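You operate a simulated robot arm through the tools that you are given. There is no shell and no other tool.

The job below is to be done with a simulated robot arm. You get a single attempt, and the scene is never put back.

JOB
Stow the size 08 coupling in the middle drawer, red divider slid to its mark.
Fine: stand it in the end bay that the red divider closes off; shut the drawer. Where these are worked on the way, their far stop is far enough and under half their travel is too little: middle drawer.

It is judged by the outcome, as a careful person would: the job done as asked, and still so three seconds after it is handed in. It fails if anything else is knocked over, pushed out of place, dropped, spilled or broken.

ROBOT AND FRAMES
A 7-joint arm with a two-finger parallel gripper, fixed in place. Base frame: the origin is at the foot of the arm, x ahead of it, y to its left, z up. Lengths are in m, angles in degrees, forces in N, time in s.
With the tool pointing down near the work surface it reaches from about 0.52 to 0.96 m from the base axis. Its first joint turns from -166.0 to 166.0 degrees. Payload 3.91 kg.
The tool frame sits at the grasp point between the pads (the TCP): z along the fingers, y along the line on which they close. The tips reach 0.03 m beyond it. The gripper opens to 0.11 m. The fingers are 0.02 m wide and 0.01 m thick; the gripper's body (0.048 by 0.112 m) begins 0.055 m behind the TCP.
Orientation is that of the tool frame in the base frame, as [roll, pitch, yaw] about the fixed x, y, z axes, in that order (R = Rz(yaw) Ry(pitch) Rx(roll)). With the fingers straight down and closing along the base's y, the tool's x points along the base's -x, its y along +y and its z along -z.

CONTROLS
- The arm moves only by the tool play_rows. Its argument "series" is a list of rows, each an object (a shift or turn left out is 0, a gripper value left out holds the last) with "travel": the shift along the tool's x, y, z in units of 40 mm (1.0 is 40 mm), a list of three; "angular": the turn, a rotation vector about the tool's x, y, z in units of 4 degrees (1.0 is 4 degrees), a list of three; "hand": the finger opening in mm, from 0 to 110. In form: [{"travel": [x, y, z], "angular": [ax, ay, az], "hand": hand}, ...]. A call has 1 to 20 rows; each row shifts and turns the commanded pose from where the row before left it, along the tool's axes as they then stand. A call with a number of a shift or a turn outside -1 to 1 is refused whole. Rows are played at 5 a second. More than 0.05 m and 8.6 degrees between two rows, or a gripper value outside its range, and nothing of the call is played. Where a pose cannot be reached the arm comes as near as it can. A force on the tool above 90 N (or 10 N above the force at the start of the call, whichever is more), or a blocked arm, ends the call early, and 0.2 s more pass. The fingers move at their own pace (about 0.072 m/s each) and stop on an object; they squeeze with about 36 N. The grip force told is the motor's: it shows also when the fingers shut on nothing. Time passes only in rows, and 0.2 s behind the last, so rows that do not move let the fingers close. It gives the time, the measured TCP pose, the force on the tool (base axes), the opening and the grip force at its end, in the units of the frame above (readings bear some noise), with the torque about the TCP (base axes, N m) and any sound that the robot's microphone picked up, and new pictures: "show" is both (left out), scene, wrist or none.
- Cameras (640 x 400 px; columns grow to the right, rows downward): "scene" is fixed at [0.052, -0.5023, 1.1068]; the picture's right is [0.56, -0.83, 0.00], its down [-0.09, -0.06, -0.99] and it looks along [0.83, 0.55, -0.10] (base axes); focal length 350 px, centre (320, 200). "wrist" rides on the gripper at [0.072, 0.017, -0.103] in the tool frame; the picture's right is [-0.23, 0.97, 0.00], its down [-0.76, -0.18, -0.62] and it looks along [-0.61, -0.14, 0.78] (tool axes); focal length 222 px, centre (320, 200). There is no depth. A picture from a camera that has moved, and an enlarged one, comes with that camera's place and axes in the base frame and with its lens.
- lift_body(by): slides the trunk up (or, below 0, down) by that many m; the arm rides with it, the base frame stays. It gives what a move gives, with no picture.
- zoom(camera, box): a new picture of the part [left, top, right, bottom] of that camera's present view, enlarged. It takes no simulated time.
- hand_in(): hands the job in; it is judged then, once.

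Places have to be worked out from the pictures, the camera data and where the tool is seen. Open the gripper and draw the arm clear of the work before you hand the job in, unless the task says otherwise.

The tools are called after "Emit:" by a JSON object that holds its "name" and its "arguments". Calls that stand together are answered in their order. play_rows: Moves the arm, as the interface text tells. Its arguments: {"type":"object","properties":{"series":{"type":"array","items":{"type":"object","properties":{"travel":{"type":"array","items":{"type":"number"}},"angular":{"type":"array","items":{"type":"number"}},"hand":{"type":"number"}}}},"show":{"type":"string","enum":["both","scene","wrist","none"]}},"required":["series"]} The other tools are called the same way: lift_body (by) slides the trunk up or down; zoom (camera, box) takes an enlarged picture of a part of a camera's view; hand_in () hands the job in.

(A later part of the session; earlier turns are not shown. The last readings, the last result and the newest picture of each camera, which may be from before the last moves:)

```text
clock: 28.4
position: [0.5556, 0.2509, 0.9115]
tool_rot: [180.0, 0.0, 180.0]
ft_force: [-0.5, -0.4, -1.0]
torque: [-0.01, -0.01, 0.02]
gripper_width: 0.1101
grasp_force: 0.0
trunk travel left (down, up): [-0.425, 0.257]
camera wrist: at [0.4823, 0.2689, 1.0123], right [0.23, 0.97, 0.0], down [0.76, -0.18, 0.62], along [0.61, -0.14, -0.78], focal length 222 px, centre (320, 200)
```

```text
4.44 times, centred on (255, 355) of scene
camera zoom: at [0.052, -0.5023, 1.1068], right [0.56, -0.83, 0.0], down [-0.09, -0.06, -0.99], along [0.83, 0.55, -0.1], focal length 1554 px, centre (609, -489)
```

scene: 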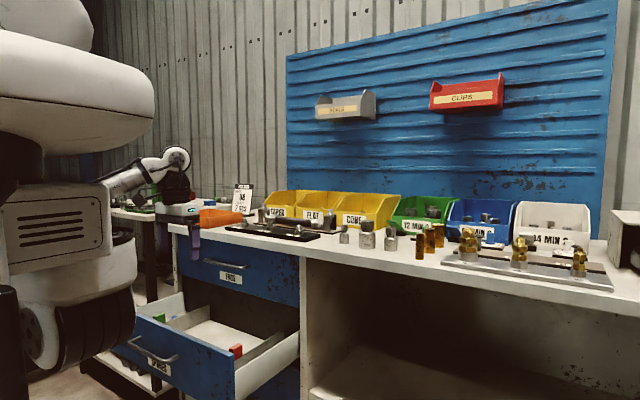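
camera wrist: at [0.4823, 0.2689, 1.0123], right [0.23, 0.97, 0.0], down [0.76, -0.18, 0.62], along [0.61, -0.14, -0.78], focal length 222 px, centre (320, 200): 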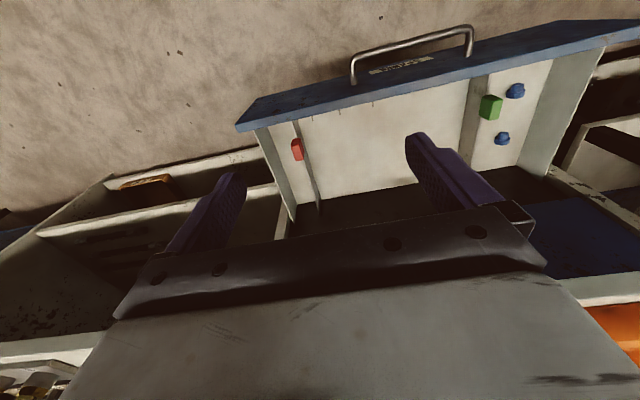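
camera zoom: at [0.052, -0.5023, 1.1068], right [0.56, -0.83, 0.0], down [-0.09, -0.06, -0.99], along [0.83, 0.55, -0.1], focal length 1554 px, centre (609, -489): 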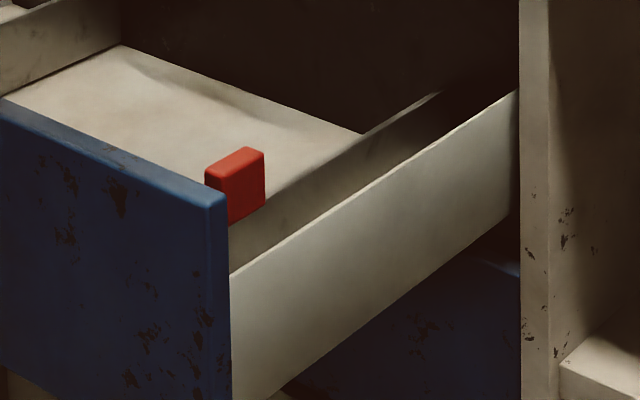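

There are three tick marks on the inside top of the drawer front, to the left of the red divider. I zoom in on them to see which one is the red divider's.

Emit:
{"name": "zoom", "arguments": {"camera": "wrist", "box": [270, 80, 400, 160]}}

Emit:
{"name": "zoom", "arguments": {"camera": "wrist", "box": [430, 30, 560, 110]}}

Emit:
{"name": "zoom", "arguments": {"camera": "scene", "box": [130, 280, 250, 360]}}

```text
4.92 times, centred on (335, 120) of wrist
camera zoom: at [0.4823, 0.2689, 1.0123], right [0.23, 0.97, 0.0], down [0.76, -0.18, 0.62], along [0.61, -0.14, -0.78], focal length 1094 px, centre (246, 594)
```

zoom: 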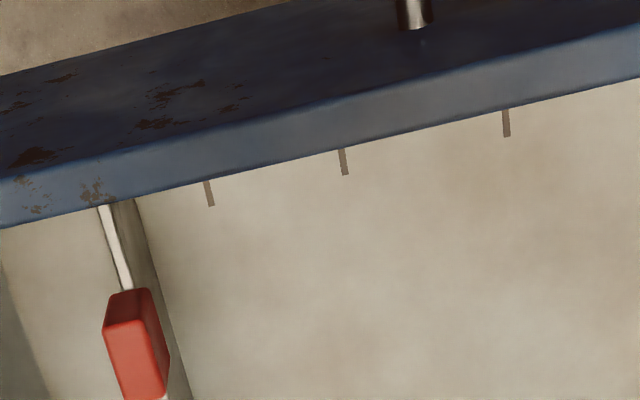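

```text
4.92 times, centred on (495, 70) of wrist
camera zoom: at [0.4823, 0.2689, 1.0123], right [0.23, 0.97, 0.0], down [0.76, -0.18, 0.62], along [0.61, -0.14, -0.78], focal length 1094 px, centre (-542, 840)
```

zoom: 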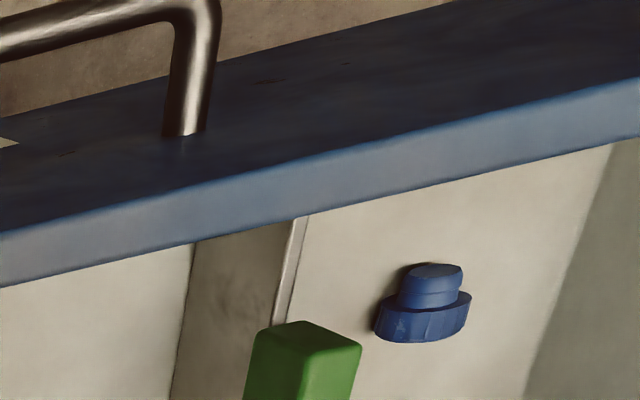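

```text
5.00 times, centred on (190, 320) of scene
camera zoom: at [0.052, -0.5023, 1.1068], right [0.56, -0.83, 0.0], down [-0.09, -0.06, -0.99], along [0.83, 0.55, -0.1], focal length 1748 px, centre (970, -400)
```

zoom: 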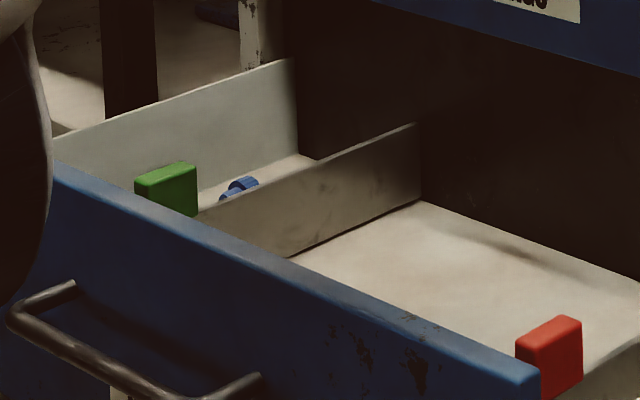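

The ticks are on the drawer floor next to the front panel and the panel hides their inner ends. I move the camera forward so I can look straight down behind the front panel.

Emit:
{"name": "play_rows", "arguments": {"series": [{"travel": [-1, 0, 0]}, {"travel": [-1, 0, 0]}, {"travel": [-1, 0, 0]}], "show": "wrist"}}

Emit:
{"name": "zoom", "arguments": {"camera": "wrist", "box": [160, 0, 480, 200]}}

```text
clock: 29.2
position: [0.6719, 0.252, 0.9111]
tool_rot: [-180.0, -0.1, 180.0]
ft_force: [-0.2, 0.3, 0.1]
torque: [0.02, 0.02, 0.02]
gripper_width: 0.1101
grasp_force: 0.0
trunk travel left (down, up): [-0.425, 0.257]
camera wrist: at [0.6006, 0.2694, 1.0125], right [0.23, 0.97, 0.0], down [0.76, -0.18, 0.62], along [0.61, -0.14, -0.78], focal length 222 px, centre (320, 200)
```

wrist: 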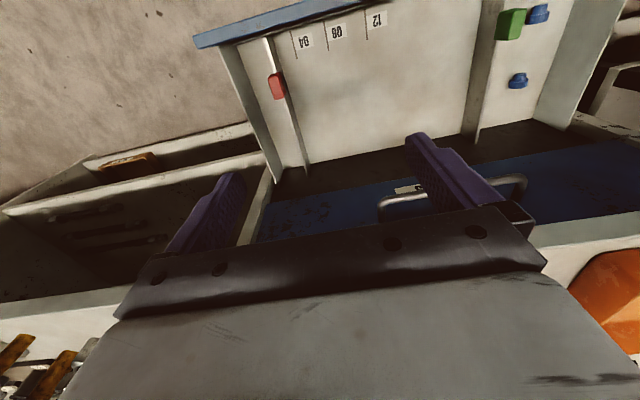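

```text
2.00 times, centred on (320, 100) of wrist
camera zoom: at [0.6006, 0.2694, 1.0125], right [0.23, 0.97, 0.0], down [0.76, -0.18, 0.62], along [0.61, -0.14, -0.78], focal length 444 px, centre (320, 400)
```

zoom: 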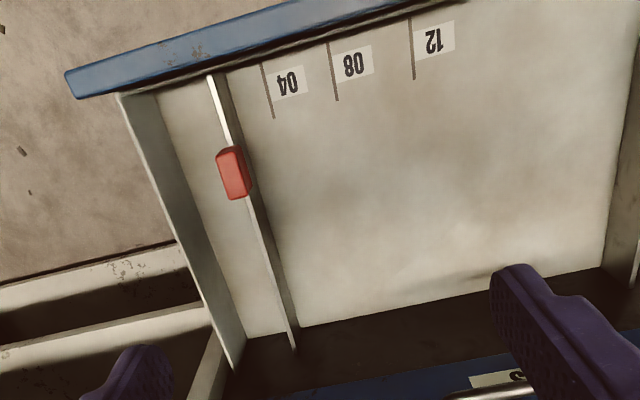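

The marks read 04, 08 and 12; the 08 tick, the middle one, is at about y≈0.277, and the red divider's plate is now at y≈0.19, so it has to move about +0.088 m. I go above the red tab with the hand part-closed to 60 mm and look closer.

Emit:
{"name": "play_rows", "arguments": {"series": [{"travel": [0.1, -0.85, 0], "hand": 60}, {"travel": [0.1, -0.85, 0]}, {"travel": [0, 0, 1]}, {"travel": [0, 0, 1]}, {"travel": [0, 0, 1]}, {"travel": [0, 0, 1]}], "show": "both"}}

Emit:
{"name": "zoom", "arguments": {"camera": "wrist", "box": [200, 0, 440, 200]}}

```text
clock: 30.6
position: [0.6645, 0.1826, 0.7495]
tool_rot: [180.0, 0.1, 180.0]
ft_force: [-0.2, -0.2, -0.4]
torque: [0.0, -0.01, 0.01]
gripper_width: 0.0599
grasp_force: 0.1
trunk travel left (down, up): [-0.425, 0.257]
camera wrist: at [0.5922, 0.199, 0.8511], right [0.23, 0.97, 0.0], down [0.76, -0.18, 0.62], along [0.61, -0.14, -0.78], focal length 222 px, centre (320, 200)
```

scene: 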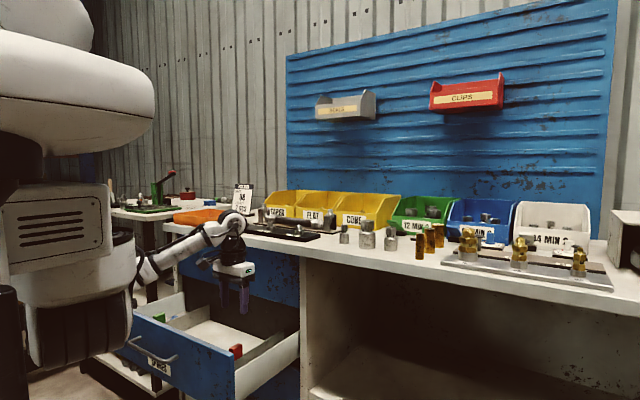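
wrist: 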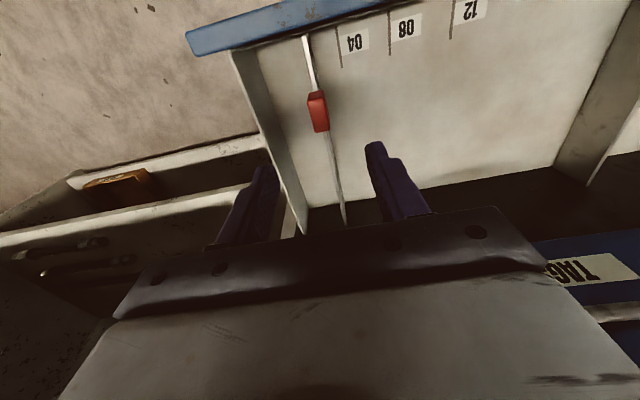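

```text
2.00 times, centred on (320, 100) of wrist
camera zoom: at [0.5922, 0.199, 0.8511], right [0.23, 0.97, 0.0], down [0.76, -0.18, 0.62], along [0.61, -0.14, -0.78], focal length 444 px, centre (320, 400)
```

zoom: 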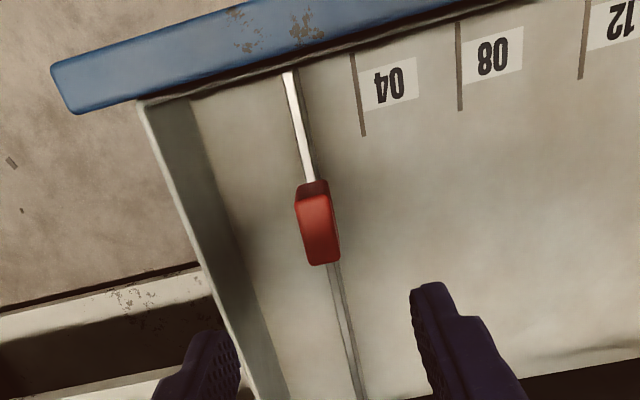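

The red tab is centred at about (0.665, 0.182) with its top near z≈0.62; triangulating the ticks puts the drawer floor at z≈0.525 and the 08 tick at y≈0.2775. The open fingers straddle the tab, so I lower onto it.

Emit:
{"name": "play_rows", "arguments": {"series": [{"travel": [0, 0, 0.9]}, {"travel": [0, 0, 0.9]}, {"travel": [0, 0, 0.9]}, {"travel": [0, 0, 0.6]}], "show": "both"}}

Emit:
{"name": "zoom", "arguments": {"camera": "wrist", "box": [200, 50, 440, 250]}}

Emit:
{"name": "zoom", "arguments": {"camera": "scene", "box": [180, 280, 310, 370]}}

```text
clock: 31.6
position: [0.6642, 0.1851, 0.6207]
tool_rot: [179.9, 0.1, 179.9]
ft_force: [-0.1, 0.7, -0.4]
torque: [-0.02, 0.01, -0.01]
gripper_width: 0.0597
grasp_force: 0.0
trunk travel left (down, up): [-0.425, 0.257]
camera wrist: at [0.5918, 0.2014, 0.7214], right [0.23, 0.97, 0.0], down [0.76, -0.18, 0.62], along [0.61, -0.14, -0.78], focal length 222 px, centre (320, 200)
```

scene: 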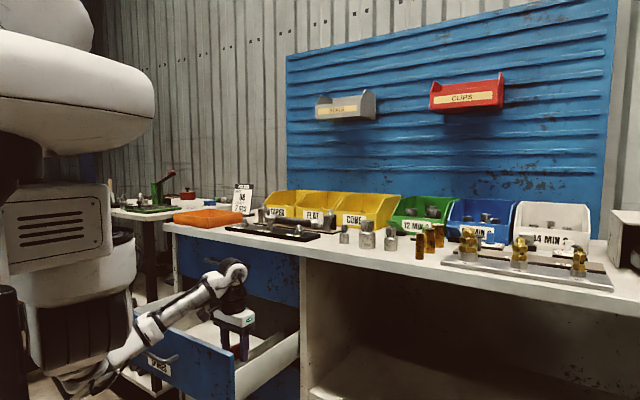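
wrist: 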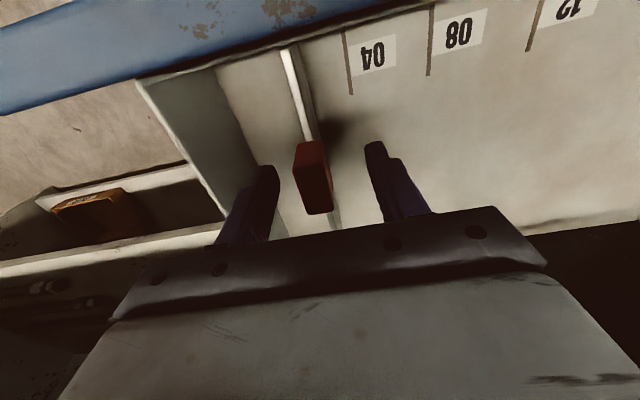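

```text
2.00 times, centred on (320, 150) of wrist
camera zoom: at [0.5918, 0.2014, 0.7214], right [0.23, 0.97, 0.0], down [0.76, -0.18, 0.62], along [0.61, -0.14, -0.78], focal length 444 px, centre (320, 300)
```

zoom: 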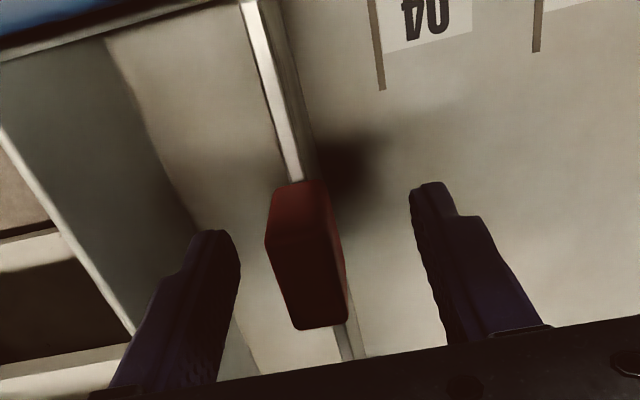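

```text
4.44 times, centred on (245, 325) of scene
camera zoom: at [0.052, -0.5023, 1.1068], right [0.56, -0.83, 0.0], down [-0.09, -0.06, -0.99], along [0.83, 0.55, -0.1], focal length 1554 px, centre (653, -356)
```

zoom: 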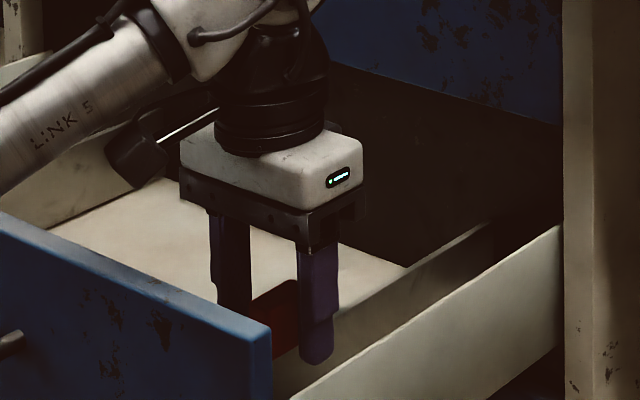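

The fingers straddle the tab with about 3 mm of offset. I correct that, lower the last bit so the pads cover the tab, and close on it.

Emit:
{"name": "play_rows", "arguments": {"series": [{"travel": [-0.03, -0.08, 0.22]}, {"travel": [0, 0, 0.22]}, {"hand": 0}, {"hand": 0}, {"hand": 0}, {"hand": 0}], "show": "both"}}

Emit:
{"name": "zoom", "arguments": {"camera": "wrist", "box": [200, 0, 520, 200]}}

```text
clock: 33.0
position: [0.6654, 0.1813, 0.6015]
tool_rot: [-179.9, -0.1, -180.0]
ft_force: [-1.2, 1.8, -1.9]
torque: [0.12, -0.59, -0.01]
gripper_width: 0.018
grasp_force: 45.2
trunk travel left (down, up): [-0.425, 0.257]
camera wrist: at [0.5931, 0.1977, 0.7032], right [0.23, 0.97, 0.0], down [0.76, -0.18, 0.62], along [0.61, -0.14, -0.78], focal length 222 px, centre (320, 200)
```

scene: 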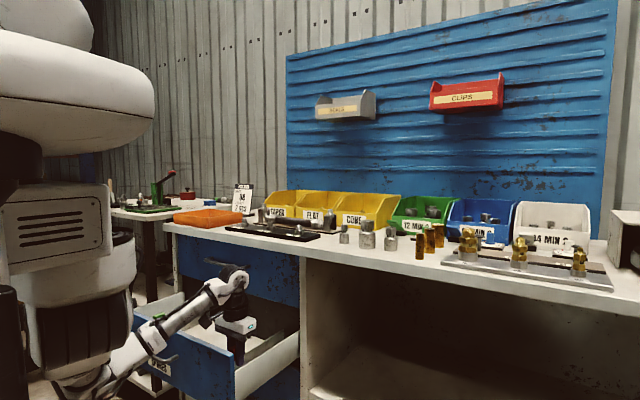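
wrist: 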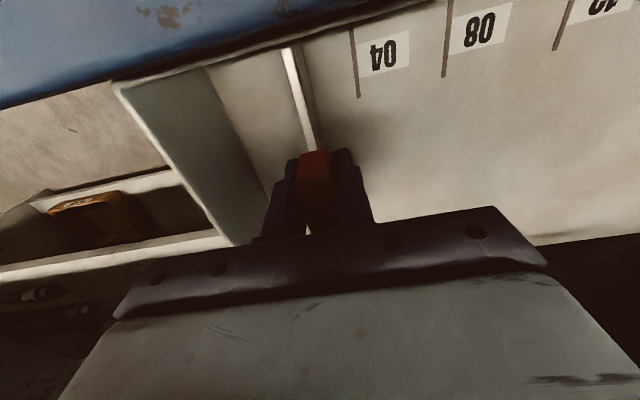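

```text
2.00 times, centred on (360, 100) of wrist
camera zoom: at [0.5931, 0.1977, 0.7032], right [0.23, 0.97, 0.0], down [0.76, -0.18, 0.62], along [0.61, -0.14, -0.78], focal length 444 px, centre (240, 400)
```

zoom: 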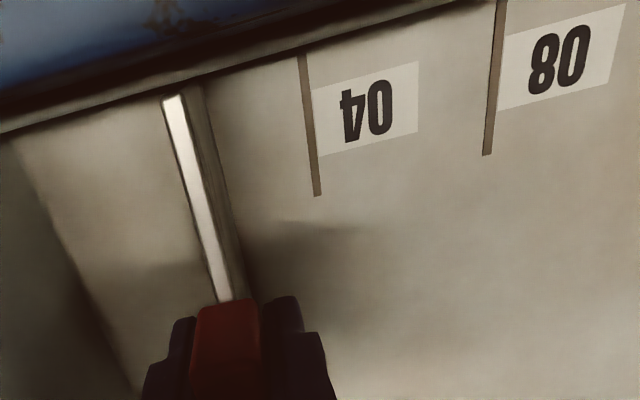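

The tab is gripped at 18 mm, so the divider's centre is at y≈0.181; the 08 tick is at y≈0.277. I slide it +96 mm slowly.

Emit:
{"name": "play_rows", "arguments": {"series": [{"travel": [0, 0.3, 0]}, {"travel": [0, 0.4, 0]}, {"travel": [0, 0.4, 0]}, {"travel": [0, 0.4, 0]}, {"travel": [0, 0.4, 0]}, {"travel": [0, 0.3, 0]}, {"travel": [0, 0.19, 0]}, {"travel": [0, 0, 0]}], "show": "both"}}

Emit:
{"name": "zoom", "arguments": {"camera": "wrist", "box": [180, 0, 500, 200]}}

```text
clock: 34.8
position: [0.664, 0.2787, 0.6021]
tool_rot: [180.0, 0.0, 180.0]
ft_force: [-0.8, 1.8, 2.9]
torque: [-0.01, -1.18, -0.16]
gripper_width: 0.0179
grasp_force: 45.2
trunk travel left (down, up): [-0.425, 0.257]
camera wrist: at [0.5932, 0.2948, 0.7032], right [0.23, 0.97, 0.0], down [0.76, -0.18, 0.62], along [0.61, -0.14, -0.78], focal length 222 px, centre (320, 200)
```

scene: 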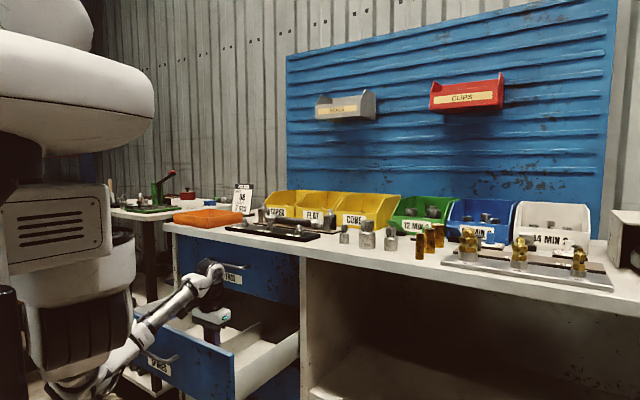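
wrist: 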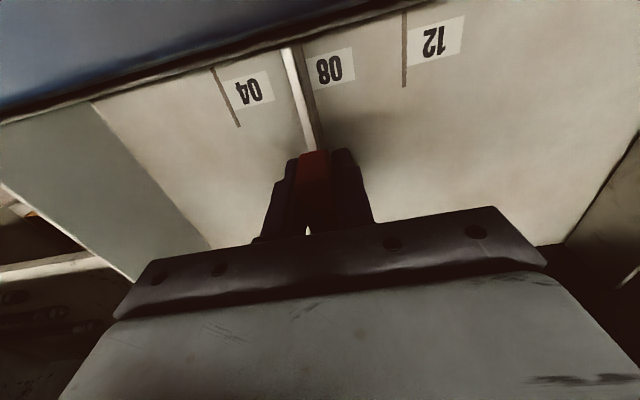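

```text
2.00 times, centred on (340, 100) of wrist
camera zoom: at [0.5932, 0.2948, 0.7032], right [0.23, 0.97, 0.0], down [0.76, -0.18, 0.62], along [0.61, -0.14, -0.78], focal length 444 px, centre (280, 400)
```

zoom: 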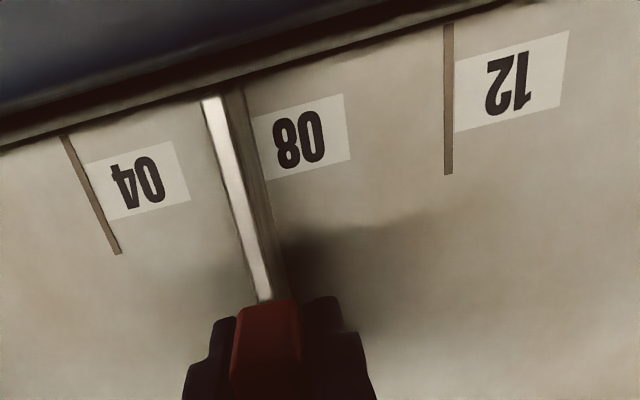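

The divider is close to the 08 tick. I zoom further to check the alignment of the plate against the label and tick.

Emit:
{"name": "zoom", "arguments": {"camera": "wrist", "box": [270, 30, 370, 100]}}

Emit:
{"name": "zoom", "arguments": {"camera": "wrist", "box": [380, 0, 480, 70]}}

Emit:
{"name": "zoom", "arguments": {"camera": "wrist", "box": [200, 60, 300, 130]}}

```text
5.71 times, centred on (320, 65) of wrist
camera zoom: at [0.5932, 0.2948, 0.7032], right [0.23, 0.97, 0.0], down [0.76, -0.18, 0.62], along [0.61, -0.14, -0.78], focal length 1269 px, centre (320, 971)
```

zoom: 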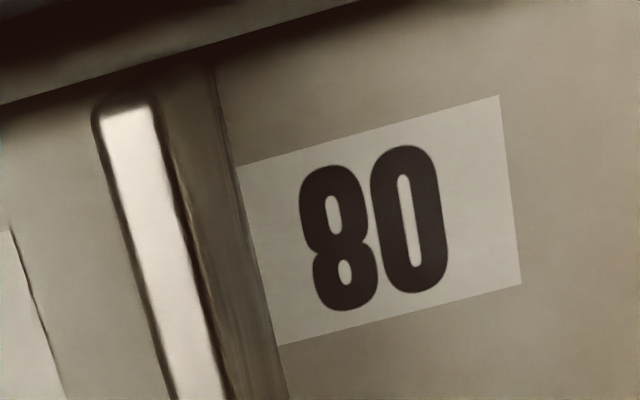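

```text
5.71 times, centred on (430, 35) of wrist
camera zoom: at [0.5932, 0.2948, 0.7032], right [0.23, 0.97, 0.0], down [0.76, -0.18, 0.62], along [0.61, -0.14, -0.78], focal length 1269 px, centre (-309, 1143)
```

zoom: 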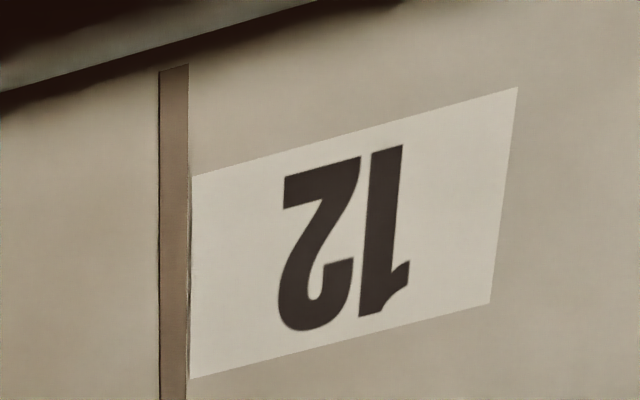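

```text
5.71 times, centred on (250, 95) of wrist
camera zoom: at [0.5932, 0.2948, 0.7032], right [0.23, 0.97, 0.0], down [0.76, -0.18, 0.62], along [0.61, -0.14, -0.78], focal length 1269 px, centre (720, 800)
```

zoom: 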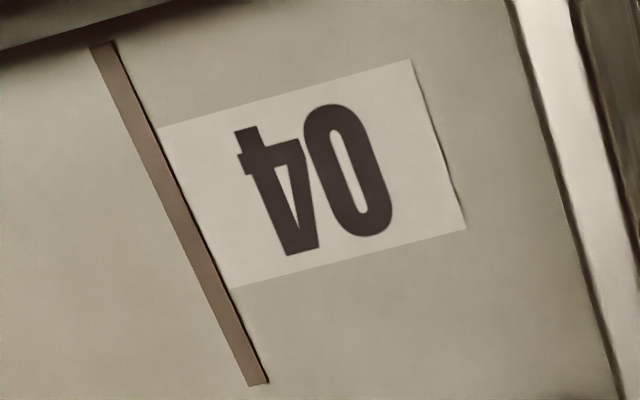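

The plate's centre is at y≈0.279 and the 08 tick centre at y≈0.2765, so it is about 2.4 mm too far. I nudge it back by that amount and re-check.

Emit:
{"name": "play_rows", "arguments": {"series": [{"travel": [0, -0.06, 0]}, {"travel": [0, 0, 0]}, {"travel": [0, 0, 0]}], "show": "wrist"}}

Emit:
{"name": "zoom", "arguments": {"camera": "wrist", "box": [270, 30, 370, 100]}}

```text
clock: 35.6
position: [0.6656, 0.2751, 0.6021]
tool_rot: [180.0, 0.0, 180.0]
ft_force: [0.5, -0.5, 2.1]
torque: [0.14, 0.04, 0.24]
gripper_width: 0.018
grasp_force: 44.7
trunk travel left (down, up): [-0.425, 0.257]
camera wrist: at [0.5932, 0.2918, 0.7032], right [0.23, 0.97, 0.0], down [0.76, -0.18, 0.62], along [0.61, -0.14, -0.78], focal length 222 px, centre (320, 200)
```

wrist: 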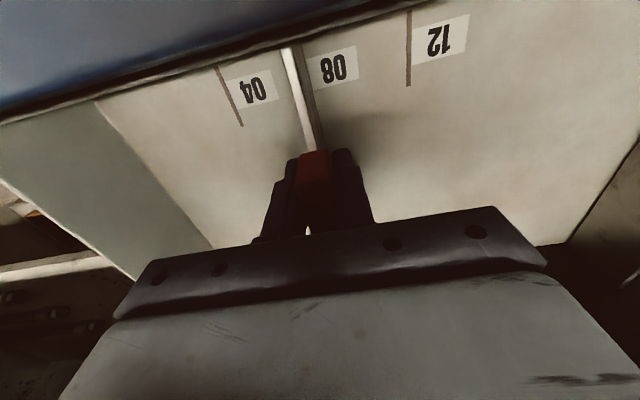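

```text
5.71 times, centred on (320, 65) of wrist
camera zoom: at [0.5932, 0.2918, 0.7032], right [0.23, 0.97, 0.0], down [0.76, -0.18, 0.62], along [0.61, -0.14, -0.78], focal length 1269 px, centre (320, 971)
```

zoom: 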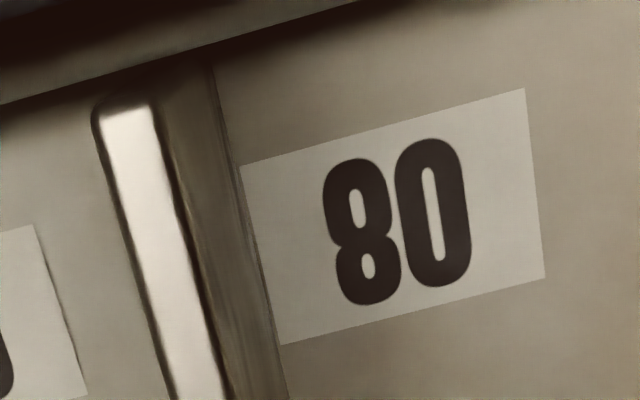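

Now the whole 08 label is visible right up to the plate face, so the plate sits centred on its tick to within about a millimetre. I release and lift straight up.

Emit:
{"name": "play_rows", "arguments": {"series": [{"hand": 50}, {"hand": 50}, {"hand": 50}, {"travel": [0, 0, -0.5]}, {"travel": [0, 0, -1]}, {"travel": [0, 0, -1]}, {"travel": [0, 0, -1]}], "show": "both"}}

Emit:
{"name": "zoom", "arguments": {"camera": "wrist", "box": [200, 0, 440, 150]}}

```text
clock: 37.2
position: [0.6649, 0.2723, 0.7398]
tool_rot: [-179.9, 0.0, 180.0]
ft_force: [-0.2, 0.1, -0.7]
torque: [-0.04, -0.01, 0.02]
gripper_width: 0.0501
grasp_force: 0.2
trunk travel left (down, up): [-0.425, 0.257]
camera wrist: at [0.5933, 0.2902, 0.8416], right [0.23, 0.97, 0.0], down [0.76, -0.18, 0.62], along [0.61, -0.14, -0.78], focal length 222 px, centre (320, 200)
```

scene: 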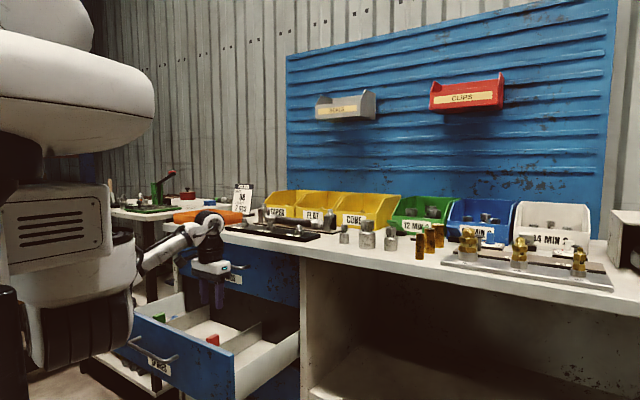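
wrist: 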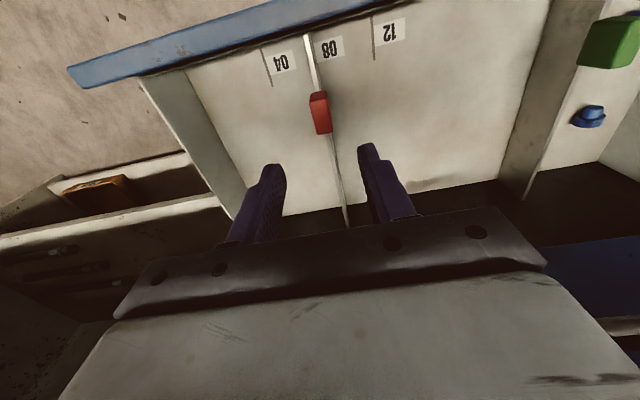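

```text
2.67 times, centred on (320, 75) of wrist
camera zoom: at [0.5933, 0.2902, 0.8416], right [0.23, 0.97, 0.0], down [0.76, -0.18, 0.62], along [0.61, -0.14, -0.78], focal length 592 px, centre (320, 533)
```

zoom: 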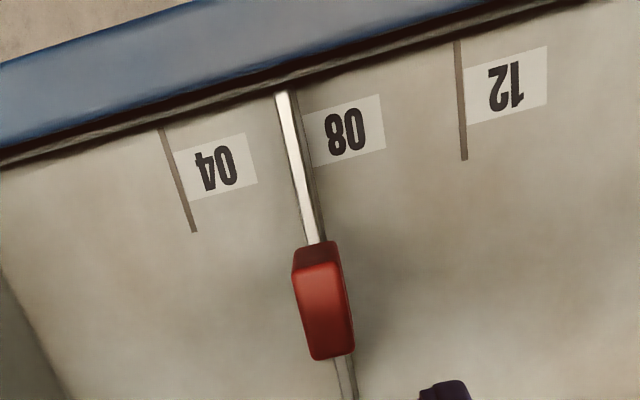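

The divider stands on the 08 mark and is upright. Next I fetch the coupling: I raise the trunk back up, then lift the arm well above the bench.

Emit:
{"name": "lift_body", "arguments": {"by": 0.2}}

Emit:
{"name": "play_rows", "arguments": {"series": [{"travel": [0, 0, -1], "hand": 80}, {"travel": [0, 0, -1]}, {"travel": [0, 0, -1]}, {"travel": [0, 0, -1]}, {"angular": [0, 0, 1]}, {"angular": [0, 0, 1]}, {"angular": [0, 0, 1]}, {"angular": [0, 0, 1]}, {"angular": [0, 0, 1]}, {"angular": [0, 0, 1]}, {"angular": [0, 0, 1]}, {"angular": [0, 0, 1]}, {"angular": [0, 0, 1]}, {"angular": [0, 0, 1]}, {"angular": [0, 0, 1]}, {"angular": [0, 0, 1]}], "show": "scene"}}

```text
clock: 39.3
position: [0.6638, 0.2735, 0.9397]
tool_rot: [180.0, 0.0, 179.9]
ft_force: [-0.6, 0.6, 0.7]
torque: [-0.02, 0.01, 0.03]
gripper_width: 0.0503
grasp_force: 0.1
trunk travel left (down, up): [-0.625, 0.057]
```

```text
clock: 42.7
position: [0.6643, 0.2739, 1.0996]
tool_rot: [-180.0, -0.1, 131.8]
ft_force: [0.1, 0.5, -0.6]
torque: [-0.02, 0.02, -0.01]
gripper_width: 0.0801
grasp_force: 0.0
trunk travel left (down, up): [-0.625, 0.057]
```

scene: 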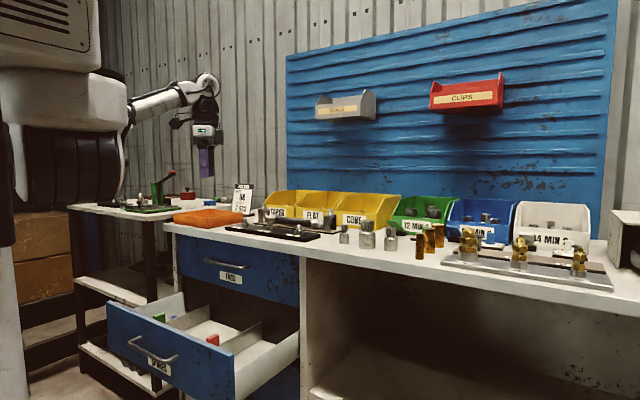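

I finish the turn so the fingers close along x (clear of the neighbouring couplings), then travel over to above the 08 coupling at a safe height.

Emit:
{"name": "play_rows", "arguments": {"series": [{"angular": [0, 0, 1]}, {"angular": [0, 0, 1]}, {"angular": [0, 0, 1]}, {"angular": [0, 0, 1]}, {"angular": [0, 0, 1]}, {"angular": [0, 0, 1]}, {"angular": [0, 0, 1]}, {"angular": [0, 0, 1]}, {"angular": [0, 0, 1]}, {"angular": [0, 0, 1]}, {"angular": [0, 0, 0.45]}], "show": "none"}}

Emit:
{"name": "play_rows", "arguments": {"series": [{"travel": [-0.975, 0.525, 0]}, {"travel": [-0.975, 0.525, 0]}, {"travel": [-0.975, 0.525, 0]}, {"travel": [-0.975, 0.525, 0]}, {"travel": [-0.975, 0.525, 0]}, {"travel": [-0.975, 0.525, 0]}, {"travel": [-0.975, 0.525, 0]}, {"travel": [-0.975, 0.525, 0]}, {"travel": [-0.975, 0.525, 0]}, {"travel": [-0.975, 0.525, 0]}, {"travel": [-0.975, 0.525, 0]}], "show": "both"}}

```text
clock: 45.1
position: [0.6659, 0.2737, 1.0986]
tool_rot: [-179.9, 0.1, 90.1]
ft_force: [0.3, -0.4, 0.4]
torque: [0.0, 0.04, -0.01]
gripper_width: 0.08
grasp_force: 0.1
trunk travel left (down, up): [-0.625, 0.057]
```

```text
clock: 47.5
position: [0.8993, -0.1572, 1.0985]
tool_rot: [-180.0, -0.2, 90.2]
ft_force: [-0.4, -0.2, -0.4]
torque: [0.0, 0.01, -0.01]
gripper_width: 0.0799
grasp_force: 0.1
trunk travel left (down, up): [-0.625, 0.057]
camera wrist: at [0.9173, -0.0841, 1.2005], right [0.97, -0.22, 0.0], down [-0.17, -0.76, 0.62], along [-0.14, -0.61, -0.78], focal length 222 px, centre (320, 200)
```

scene: 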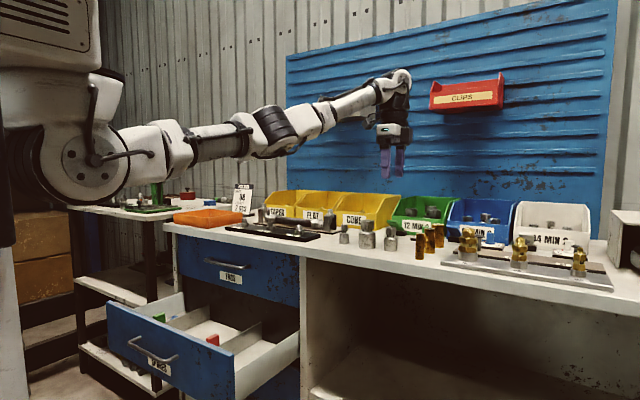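
wrist: 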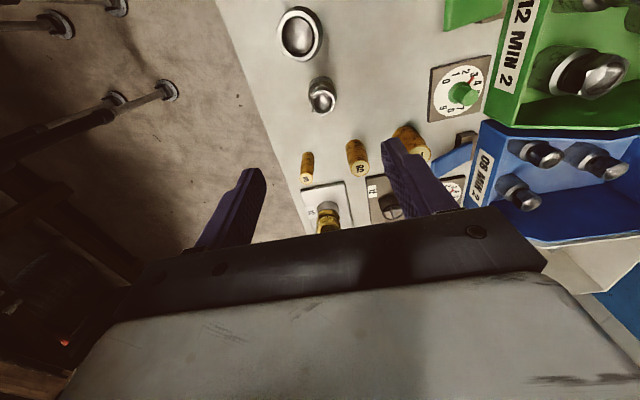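

The 08 coupling is almost under the gripper. I zoom in to fix its position before descending.

Emit:
{"name": "zoom", "arguments": {"camera": "wrist", "box": [260, 0, 420, 130]}}

```text
3.08 times, centred on (340, 65) of wrist
camera zoom: at [0.9173, -0.0841, 1.2005], right [0.97, -0.22, 0.0], down [-0.17, -0.76, 0.62], along [-0.14, -0.61, -0.78], focal length 684 px, centre (258, 615)
```

zoom: 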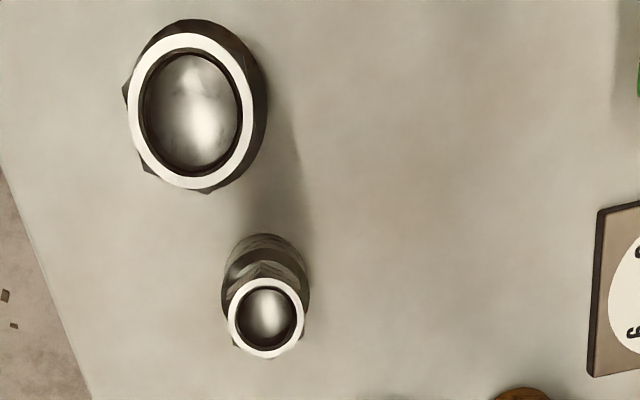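

I place the coupling's centre at about (0.904, -0.154) with its top at z≈0.94. I centre over it and come down part way to verify.

Emit:
{"name": "play_rows", "arguments": {"series": [{"travel": [0.08, 0.12, 0.8], "hand": 64}, {"travel": [0, 0, 0.8]}, {"travel": [0, 0, 0.7]}], "show": "both"}}

Emit:
{"name": "zoom", "arguments": {"camera": "wrist", "box": [220, 60, 440, 220]}}

Emit:
{"name": "zoom", "arguments": {"camera": "scene", "box": [340, 180, 440, 260]}}

```text
clock: 48.3
position: [0.904, -0.1522, 1.0063]
tool_rot: [-180.0, 0.1, 90.3]
ft_force: [0.3, 0.9, -0.1]
torque: [-0.02, 0.01, 0.03]
gripper_width: 0.0639
grasp_force: 0.0
trunk travel left (down, up): [-0.625, 0.057]
camera wrist: at [0.9211, -0.0786, 1.1078], right [0.97, -0.22, 0.0], down [-0.17, -0.76, 0.62], along [-0.14, -0.61, -0.78], focal length 222 px, centre (320, 200)
```

scene: 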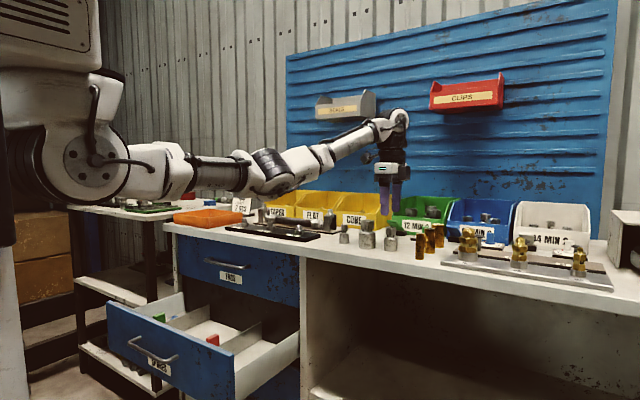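
wrist: 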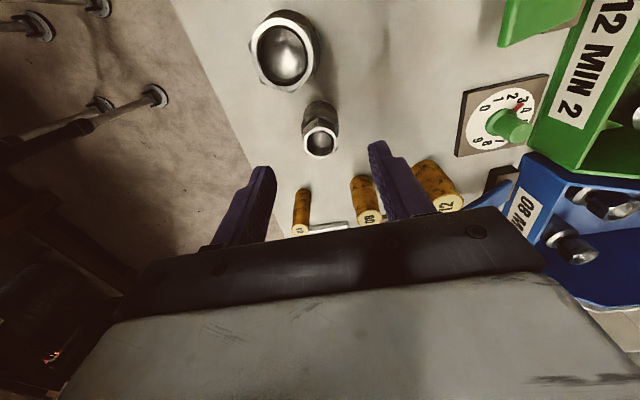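

```text
2.50 times, centred on (330, 140) of wrist
camera zoom: at [0.9211, -0.0786, 1.1078], right [0.97, -0.22, 0.0], down [-0.17, -0.76, 0.62], along [-0.14, -0.61, -0.78], focal length 555 px, centre (295, 350)
```

zoom: 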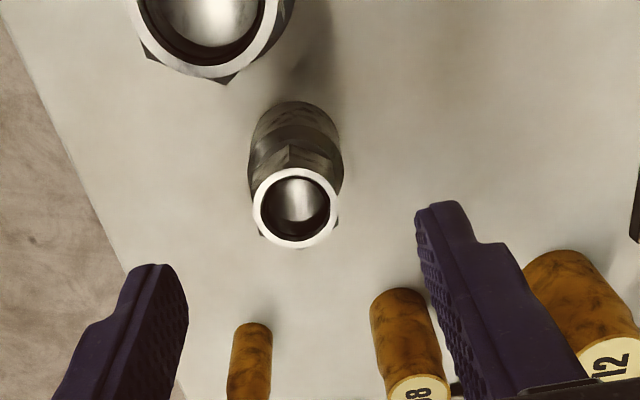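

```text
5.00 times, centred on (390, 220) of scene
camera zoom: at [0.052, -0.5023, 1.1068], right [0.56, -0.83, 0.0], down [-0.09, -0.06, -0.99], along [0.83, 0.55, -0.1], focal length 1748 px, centre (-30, 100)
```

zoom: 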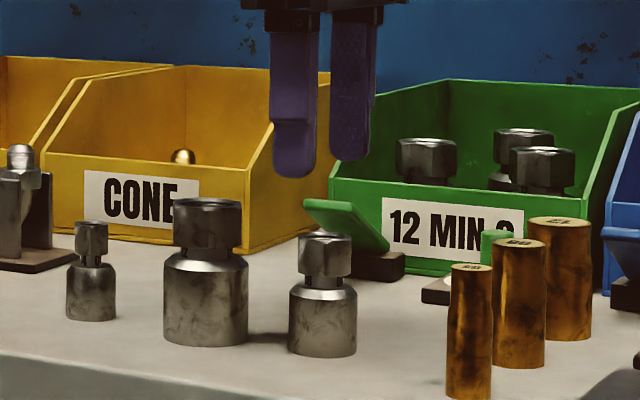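

The alignment is good in both views. I lower so the tips stop just above the bench, about 8 mm clear, watching for contact force.

Emit:
{"name": "play_rows", "arguments": {"series": [{"travel": [-0.06, 0, 0.6]}, {"travel": [0, 0, 0.6]}, {"travel": [0, 0, 0.5]}, {"travel": [0, 0, 0.35]}], "show": "both"}}

Emit:
{"name": "zoom", "arguments": {"camera": "scene", "box": [340, 180, 440, 260]}}

Emit:
{"name": "zoom", "arguments": {"camera": "wrist", "box": [220, 60, 440, 240]}}

```text
clock: 49.3
position: [0.9025, -0.1546, 0.9262]
tool_rot: [-179.9, 0.0, 90.3]
ft_force: [-0.8, -0.3, 0.0]
torque: [0.01, 0.02, -0.03]
gripper_width: 0.0639
grasp_force: 0.1
trunk travel left (down, up): [-0.625, 0.057]
camera wrist: at [0.9201, -0.0824, 1.0265], right [0.97, -0.22, 0.0], down [-0.17, -0.76, 0.62], along [-0.14, -0.61, -0.78], focal length 222 px, centre (320, 200)
```

scene: 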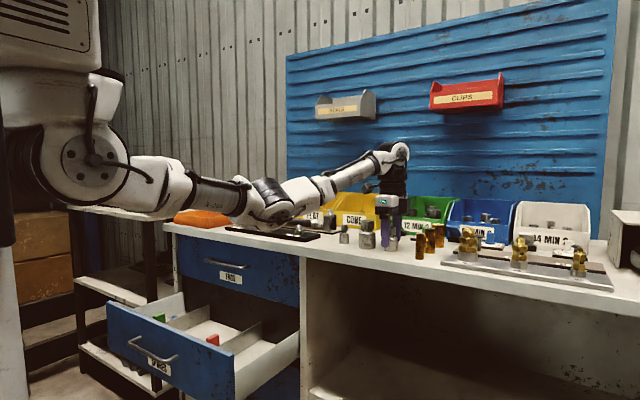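
wrist: 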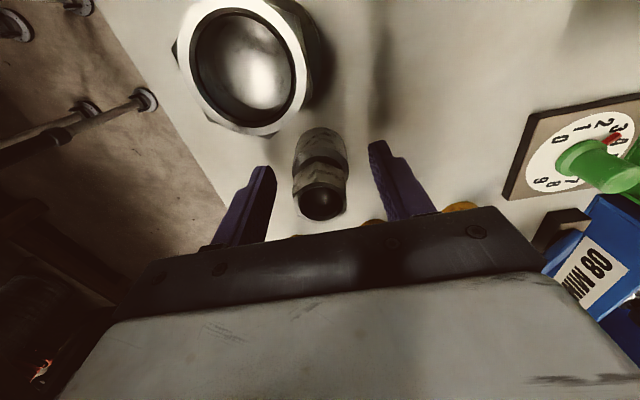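

```text
5.00 times, centred on (390, 220) of scene
camera zoom: at [0.052, -0.5023, 1.1068], right [0.56, -0.83, 0.0], down [-0.09, -0.06, -0.99], along [0.83, 0.55, -0.1], focal length 1748 px, centre (-30, 100)
```

zoom: 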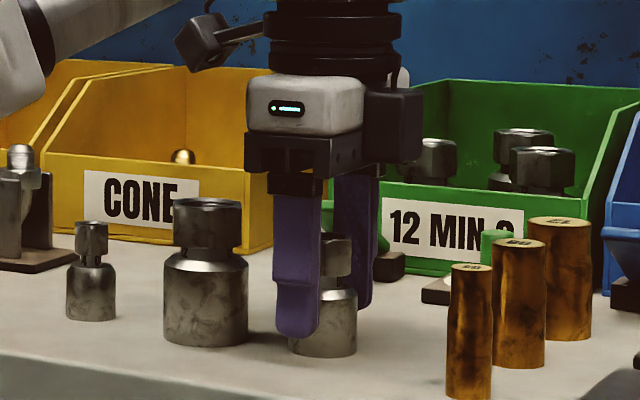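

```text
2.22 times, centred on (330, 150) of wrist
camera zoom: at [0.9201, -0.0824, 1.0265], right [0.97, -0.22, 0.0], down [-0.17, -0.76, 0.62], along [-0.14, -0.61, -0.78], focal length 494 px, centre (298, 311)
```

zoom: 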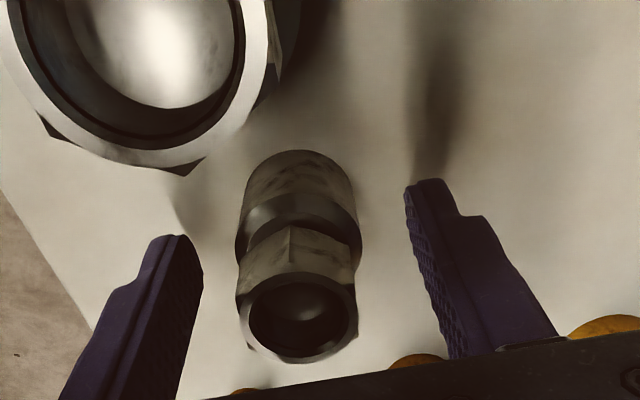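

The fingers straddle the 08 coupling's body with the tips just above the bench. I close on it.

Emit:
{"name": "play_rows", "arguments": {"series": [{"hand": 20}, {"hand": 20}, {"hand": 20}, {"hand": 20}], "show": "wrist"}}

Emit:
{"name": "zoom", "arguments": {"camera": "scene", "box": [340, 180, 440, 260]}}

```text
clock: 50.3
position: [0.9021, -0.1553, 0.9256]
tool_rot: [-179.9, 0.0, 90.2]
ft_force: [-1.2, 1.1, -0.4]
torque: [-0.04, -0.01, 0.0]
gripper_width: 0.0349
grasp_force: 36.0
trunk travel left (down, up): [-0.625, 0.057]
camera wrist: at [0.92, -0.0824, 1.0267], right [0.97, -0.22, 0.0], down [-0.17, -0.76, 0.62], along [-0.14, -0.61, -0.78], focal length 222 px, centre (320, 200)
```

wrist: 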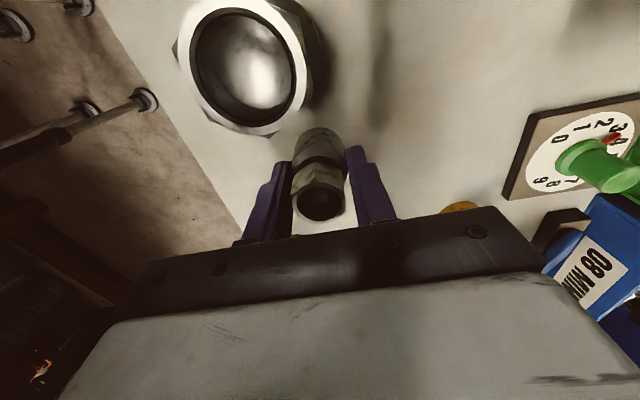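

```text
5.00 times, centred on (390, 220) of scene
camera zoom: at [0.052, -0.5023, 1.1068], right [0.56, -0.83, 0.0], down [-0.09, -0.06, -0.99], along [0.83, 0.55, -0.1], focal length 1748 px, centre (-30, 100)
```

zoom: 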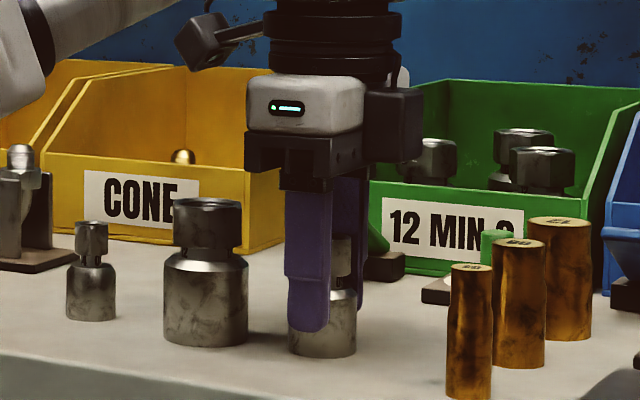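

It is gripped at 34.9 mm on its body. I lift straight up slowly and check the hold.

Emit:
{"name": "play_rows", "arguments": {"series": [{"travel": [0, 0, -0.3], "hand": 10}, {"travel": [0, 0, -0.6]}, {"travel": [0, 0, -0.8]}, {"travel": [0, 0, -0.9]}, {"travel": [0, 0, -0.9]}, {"travel": [0, 0, -0.9]}], "show": "both"}}

Emit:
{"name": "zoom", "arguments": {"camera": "scene", "box": [330, 140, 450, 260]}}

```text
clock: 51.7
position: [0.9008, -0.1546, 1.1033]
tool_rot: [-180.0, 0.0, 90.2]
ft_force: [-0.3, -0.9, -1.6]
torque: [-0.01, 0.04, 0.0]
gripper_width: 0.035
grasp_force: 36.2
trunk travel left (down, up): [-0.625, 0.057]
camera wrist: at [0.9177, -0.0815, 1.205], right [0.97, -0.22, 0.0], down [-0.18, -0.76, 0.62], along [-0.14, -0.61, -0.78], focal length 222 px, centre (320, 200)
```

scene: 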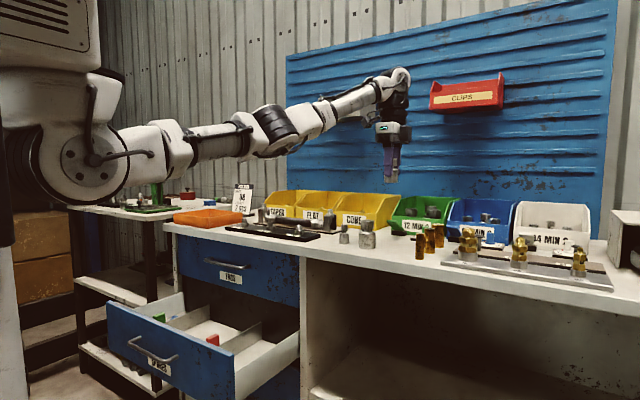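
wrist: 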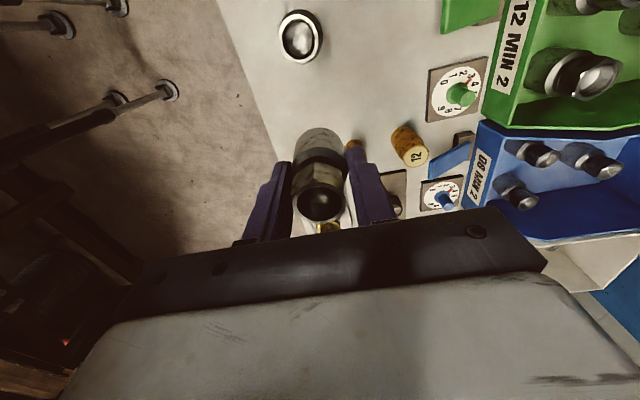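

```text
3.33 times, centred on (390, 200) of scene
camera zoom: at [0.052, -0.5023, 1.1068], right [0.56, -0.83, 0.0], down [-0.09, -0.06, -0.99], along [0.83, 0.55, -0.1], focal length 1166 px, centre (87, 200)
```

zoom: 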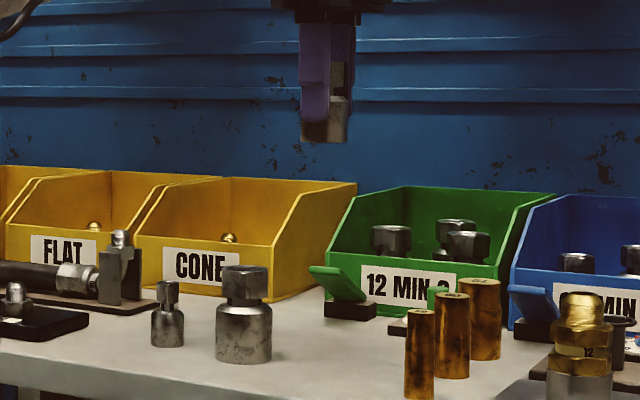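

The coupling is held upright, and its bottom is about 41 mm below the TCP. I carry it over to above the end bay, at about x≈0.70, y≈0.195.

Emit:
{"name": "play_rows", "arguments": {"series": [{"travel": [0.97, -0.555, 0]}, {"travel": [0.97, -0.555, 0]}, {"travel": [0.97, -0.555, 0]}, {"travel": [0.97, -0.555, 0]}, {"travel": [0.97, -0.555, 0]}, {"travel": [0.97, -0.555, 0]}, {"travel": [0.97, -0.555, 0]}, {"travel": [0.97, -0.555, 0]}, {"travel": [0.97, -0.555, 0]}], "show": "both"}}

Emit:
{"name": "lift_body", "arguments": {"by": -0.1}}

```text
clock: 53.7
position: [0.7027, 0.1947, 1.1003]
tool_rot: [-180.0, 0.0, 90.2]
ft_force: [-0.5, -0.1, -2.2]
torque: [-0.01, -0.02, -0.03]
gripper_width: 0.0342
grasp_force: 36.1
trunk travel left (down, up): [-0.625, 0.057]
camera wrist: at [0.7196, 0.2667, 1.2026], right [0.97, -0.23, 0.0], down [-0.18, -0.76, 0.62], along [-0.14, -0.61, -0.78], focal length 222 px, centre (320, 200)
```

scene: 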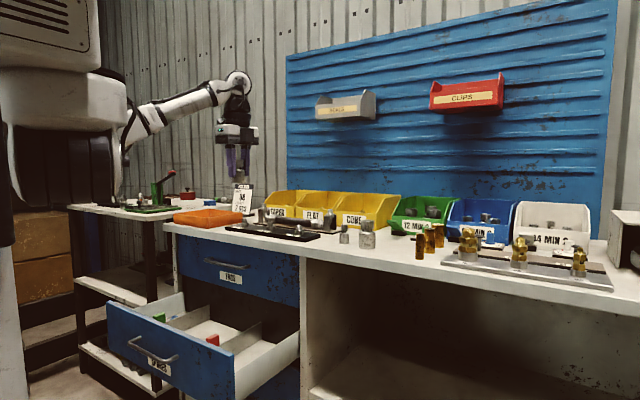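
wrist: 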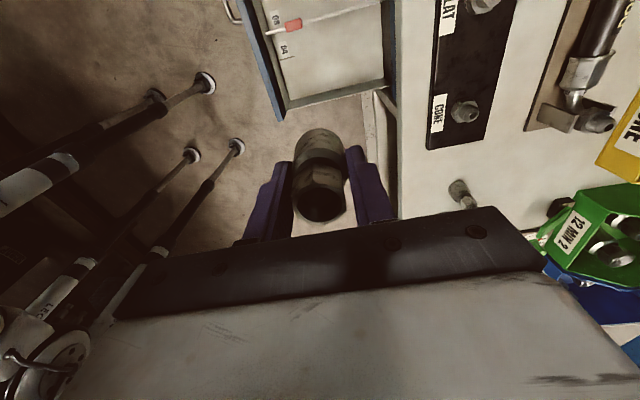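

```text
clock: 55.1
position: [0.7024, 0.1947, 1.0012]
tool_rot: [-180.0, 0.0, 90.2]
ft_force: [-0.8, 0.4, -1.1]
torque: [-0.02, 0.0, -0.03]
gripper_width: 0.0342
grasp_force: 36.0
trunk travel left (down, up): [-0.525, 0.157]
```

I lower into the gap in front of the bench edge down to z≈0.75 and check the clearances.

Emit:
{"name": "play_rows", "arguments": {"series": [{"travel": [0, 0, 1]}, {"travel": [0, 0, 1]}, {"travel": [0, 0, 1]}, {"travel": [0, 0, 1]}, {"travel": [0, 0, 1]}, {"travel": [0, 0, 1]}], "show": "both"}}

Emit:
{"name": "zoom", "arguments": {"camera": "scene", "box": [100, 190, 320, 400]}}

```text
clock: 56.5
position: [0.7033, 0.1954, 0.7607]
tool_rot: [179.9, -0.1, 90.2]
ft_force: [-0.5, -0.1, -0.5]
torque: [-0.03, -0.01, -0.02]
gripper_width: 0.0345
grasp_force: 35.9
trunk travel left (down, up): [-0.525, 0.157]
camera wrist: at [0.7206, 0.2674, 0.8622], right [0.97, -0.22, 0.0], down [-0.18, -0.76, 0.62], along [-0.14, -0.61, -0.78], focal length 222 px, centre (320, 200)
```

scene: 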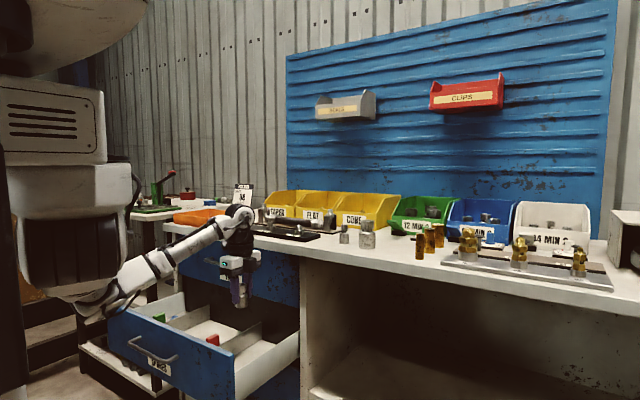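
wrist: 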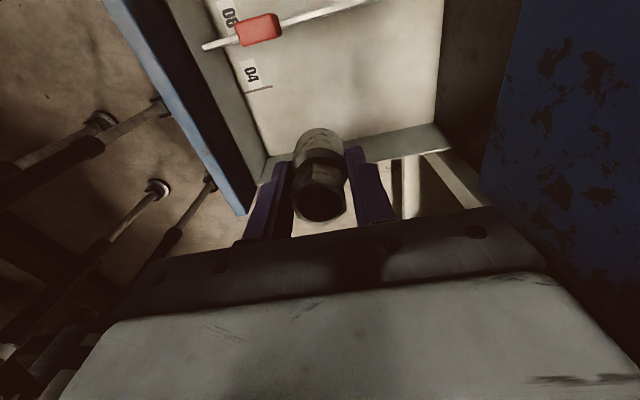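

```text
1.90 times, centred on (210, 295) of scene
camera zoom: at [0.052, -0.5023, 1.1068], right [0.56, -0.83, 0.0], down [-0.09, -0.06, -0.99], along [0.83, 0.55, -0.1], focal length 666 px, centre (530, 19)
```

zoom: 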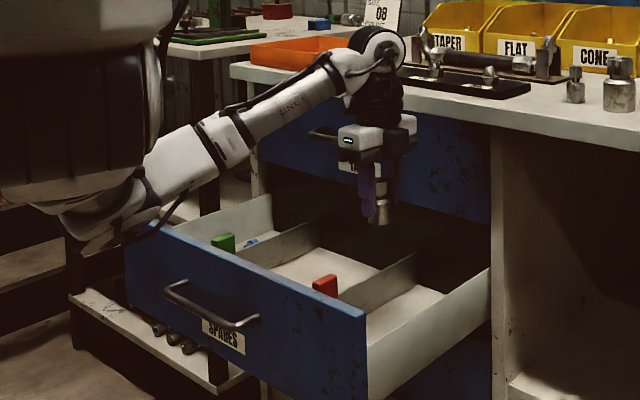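

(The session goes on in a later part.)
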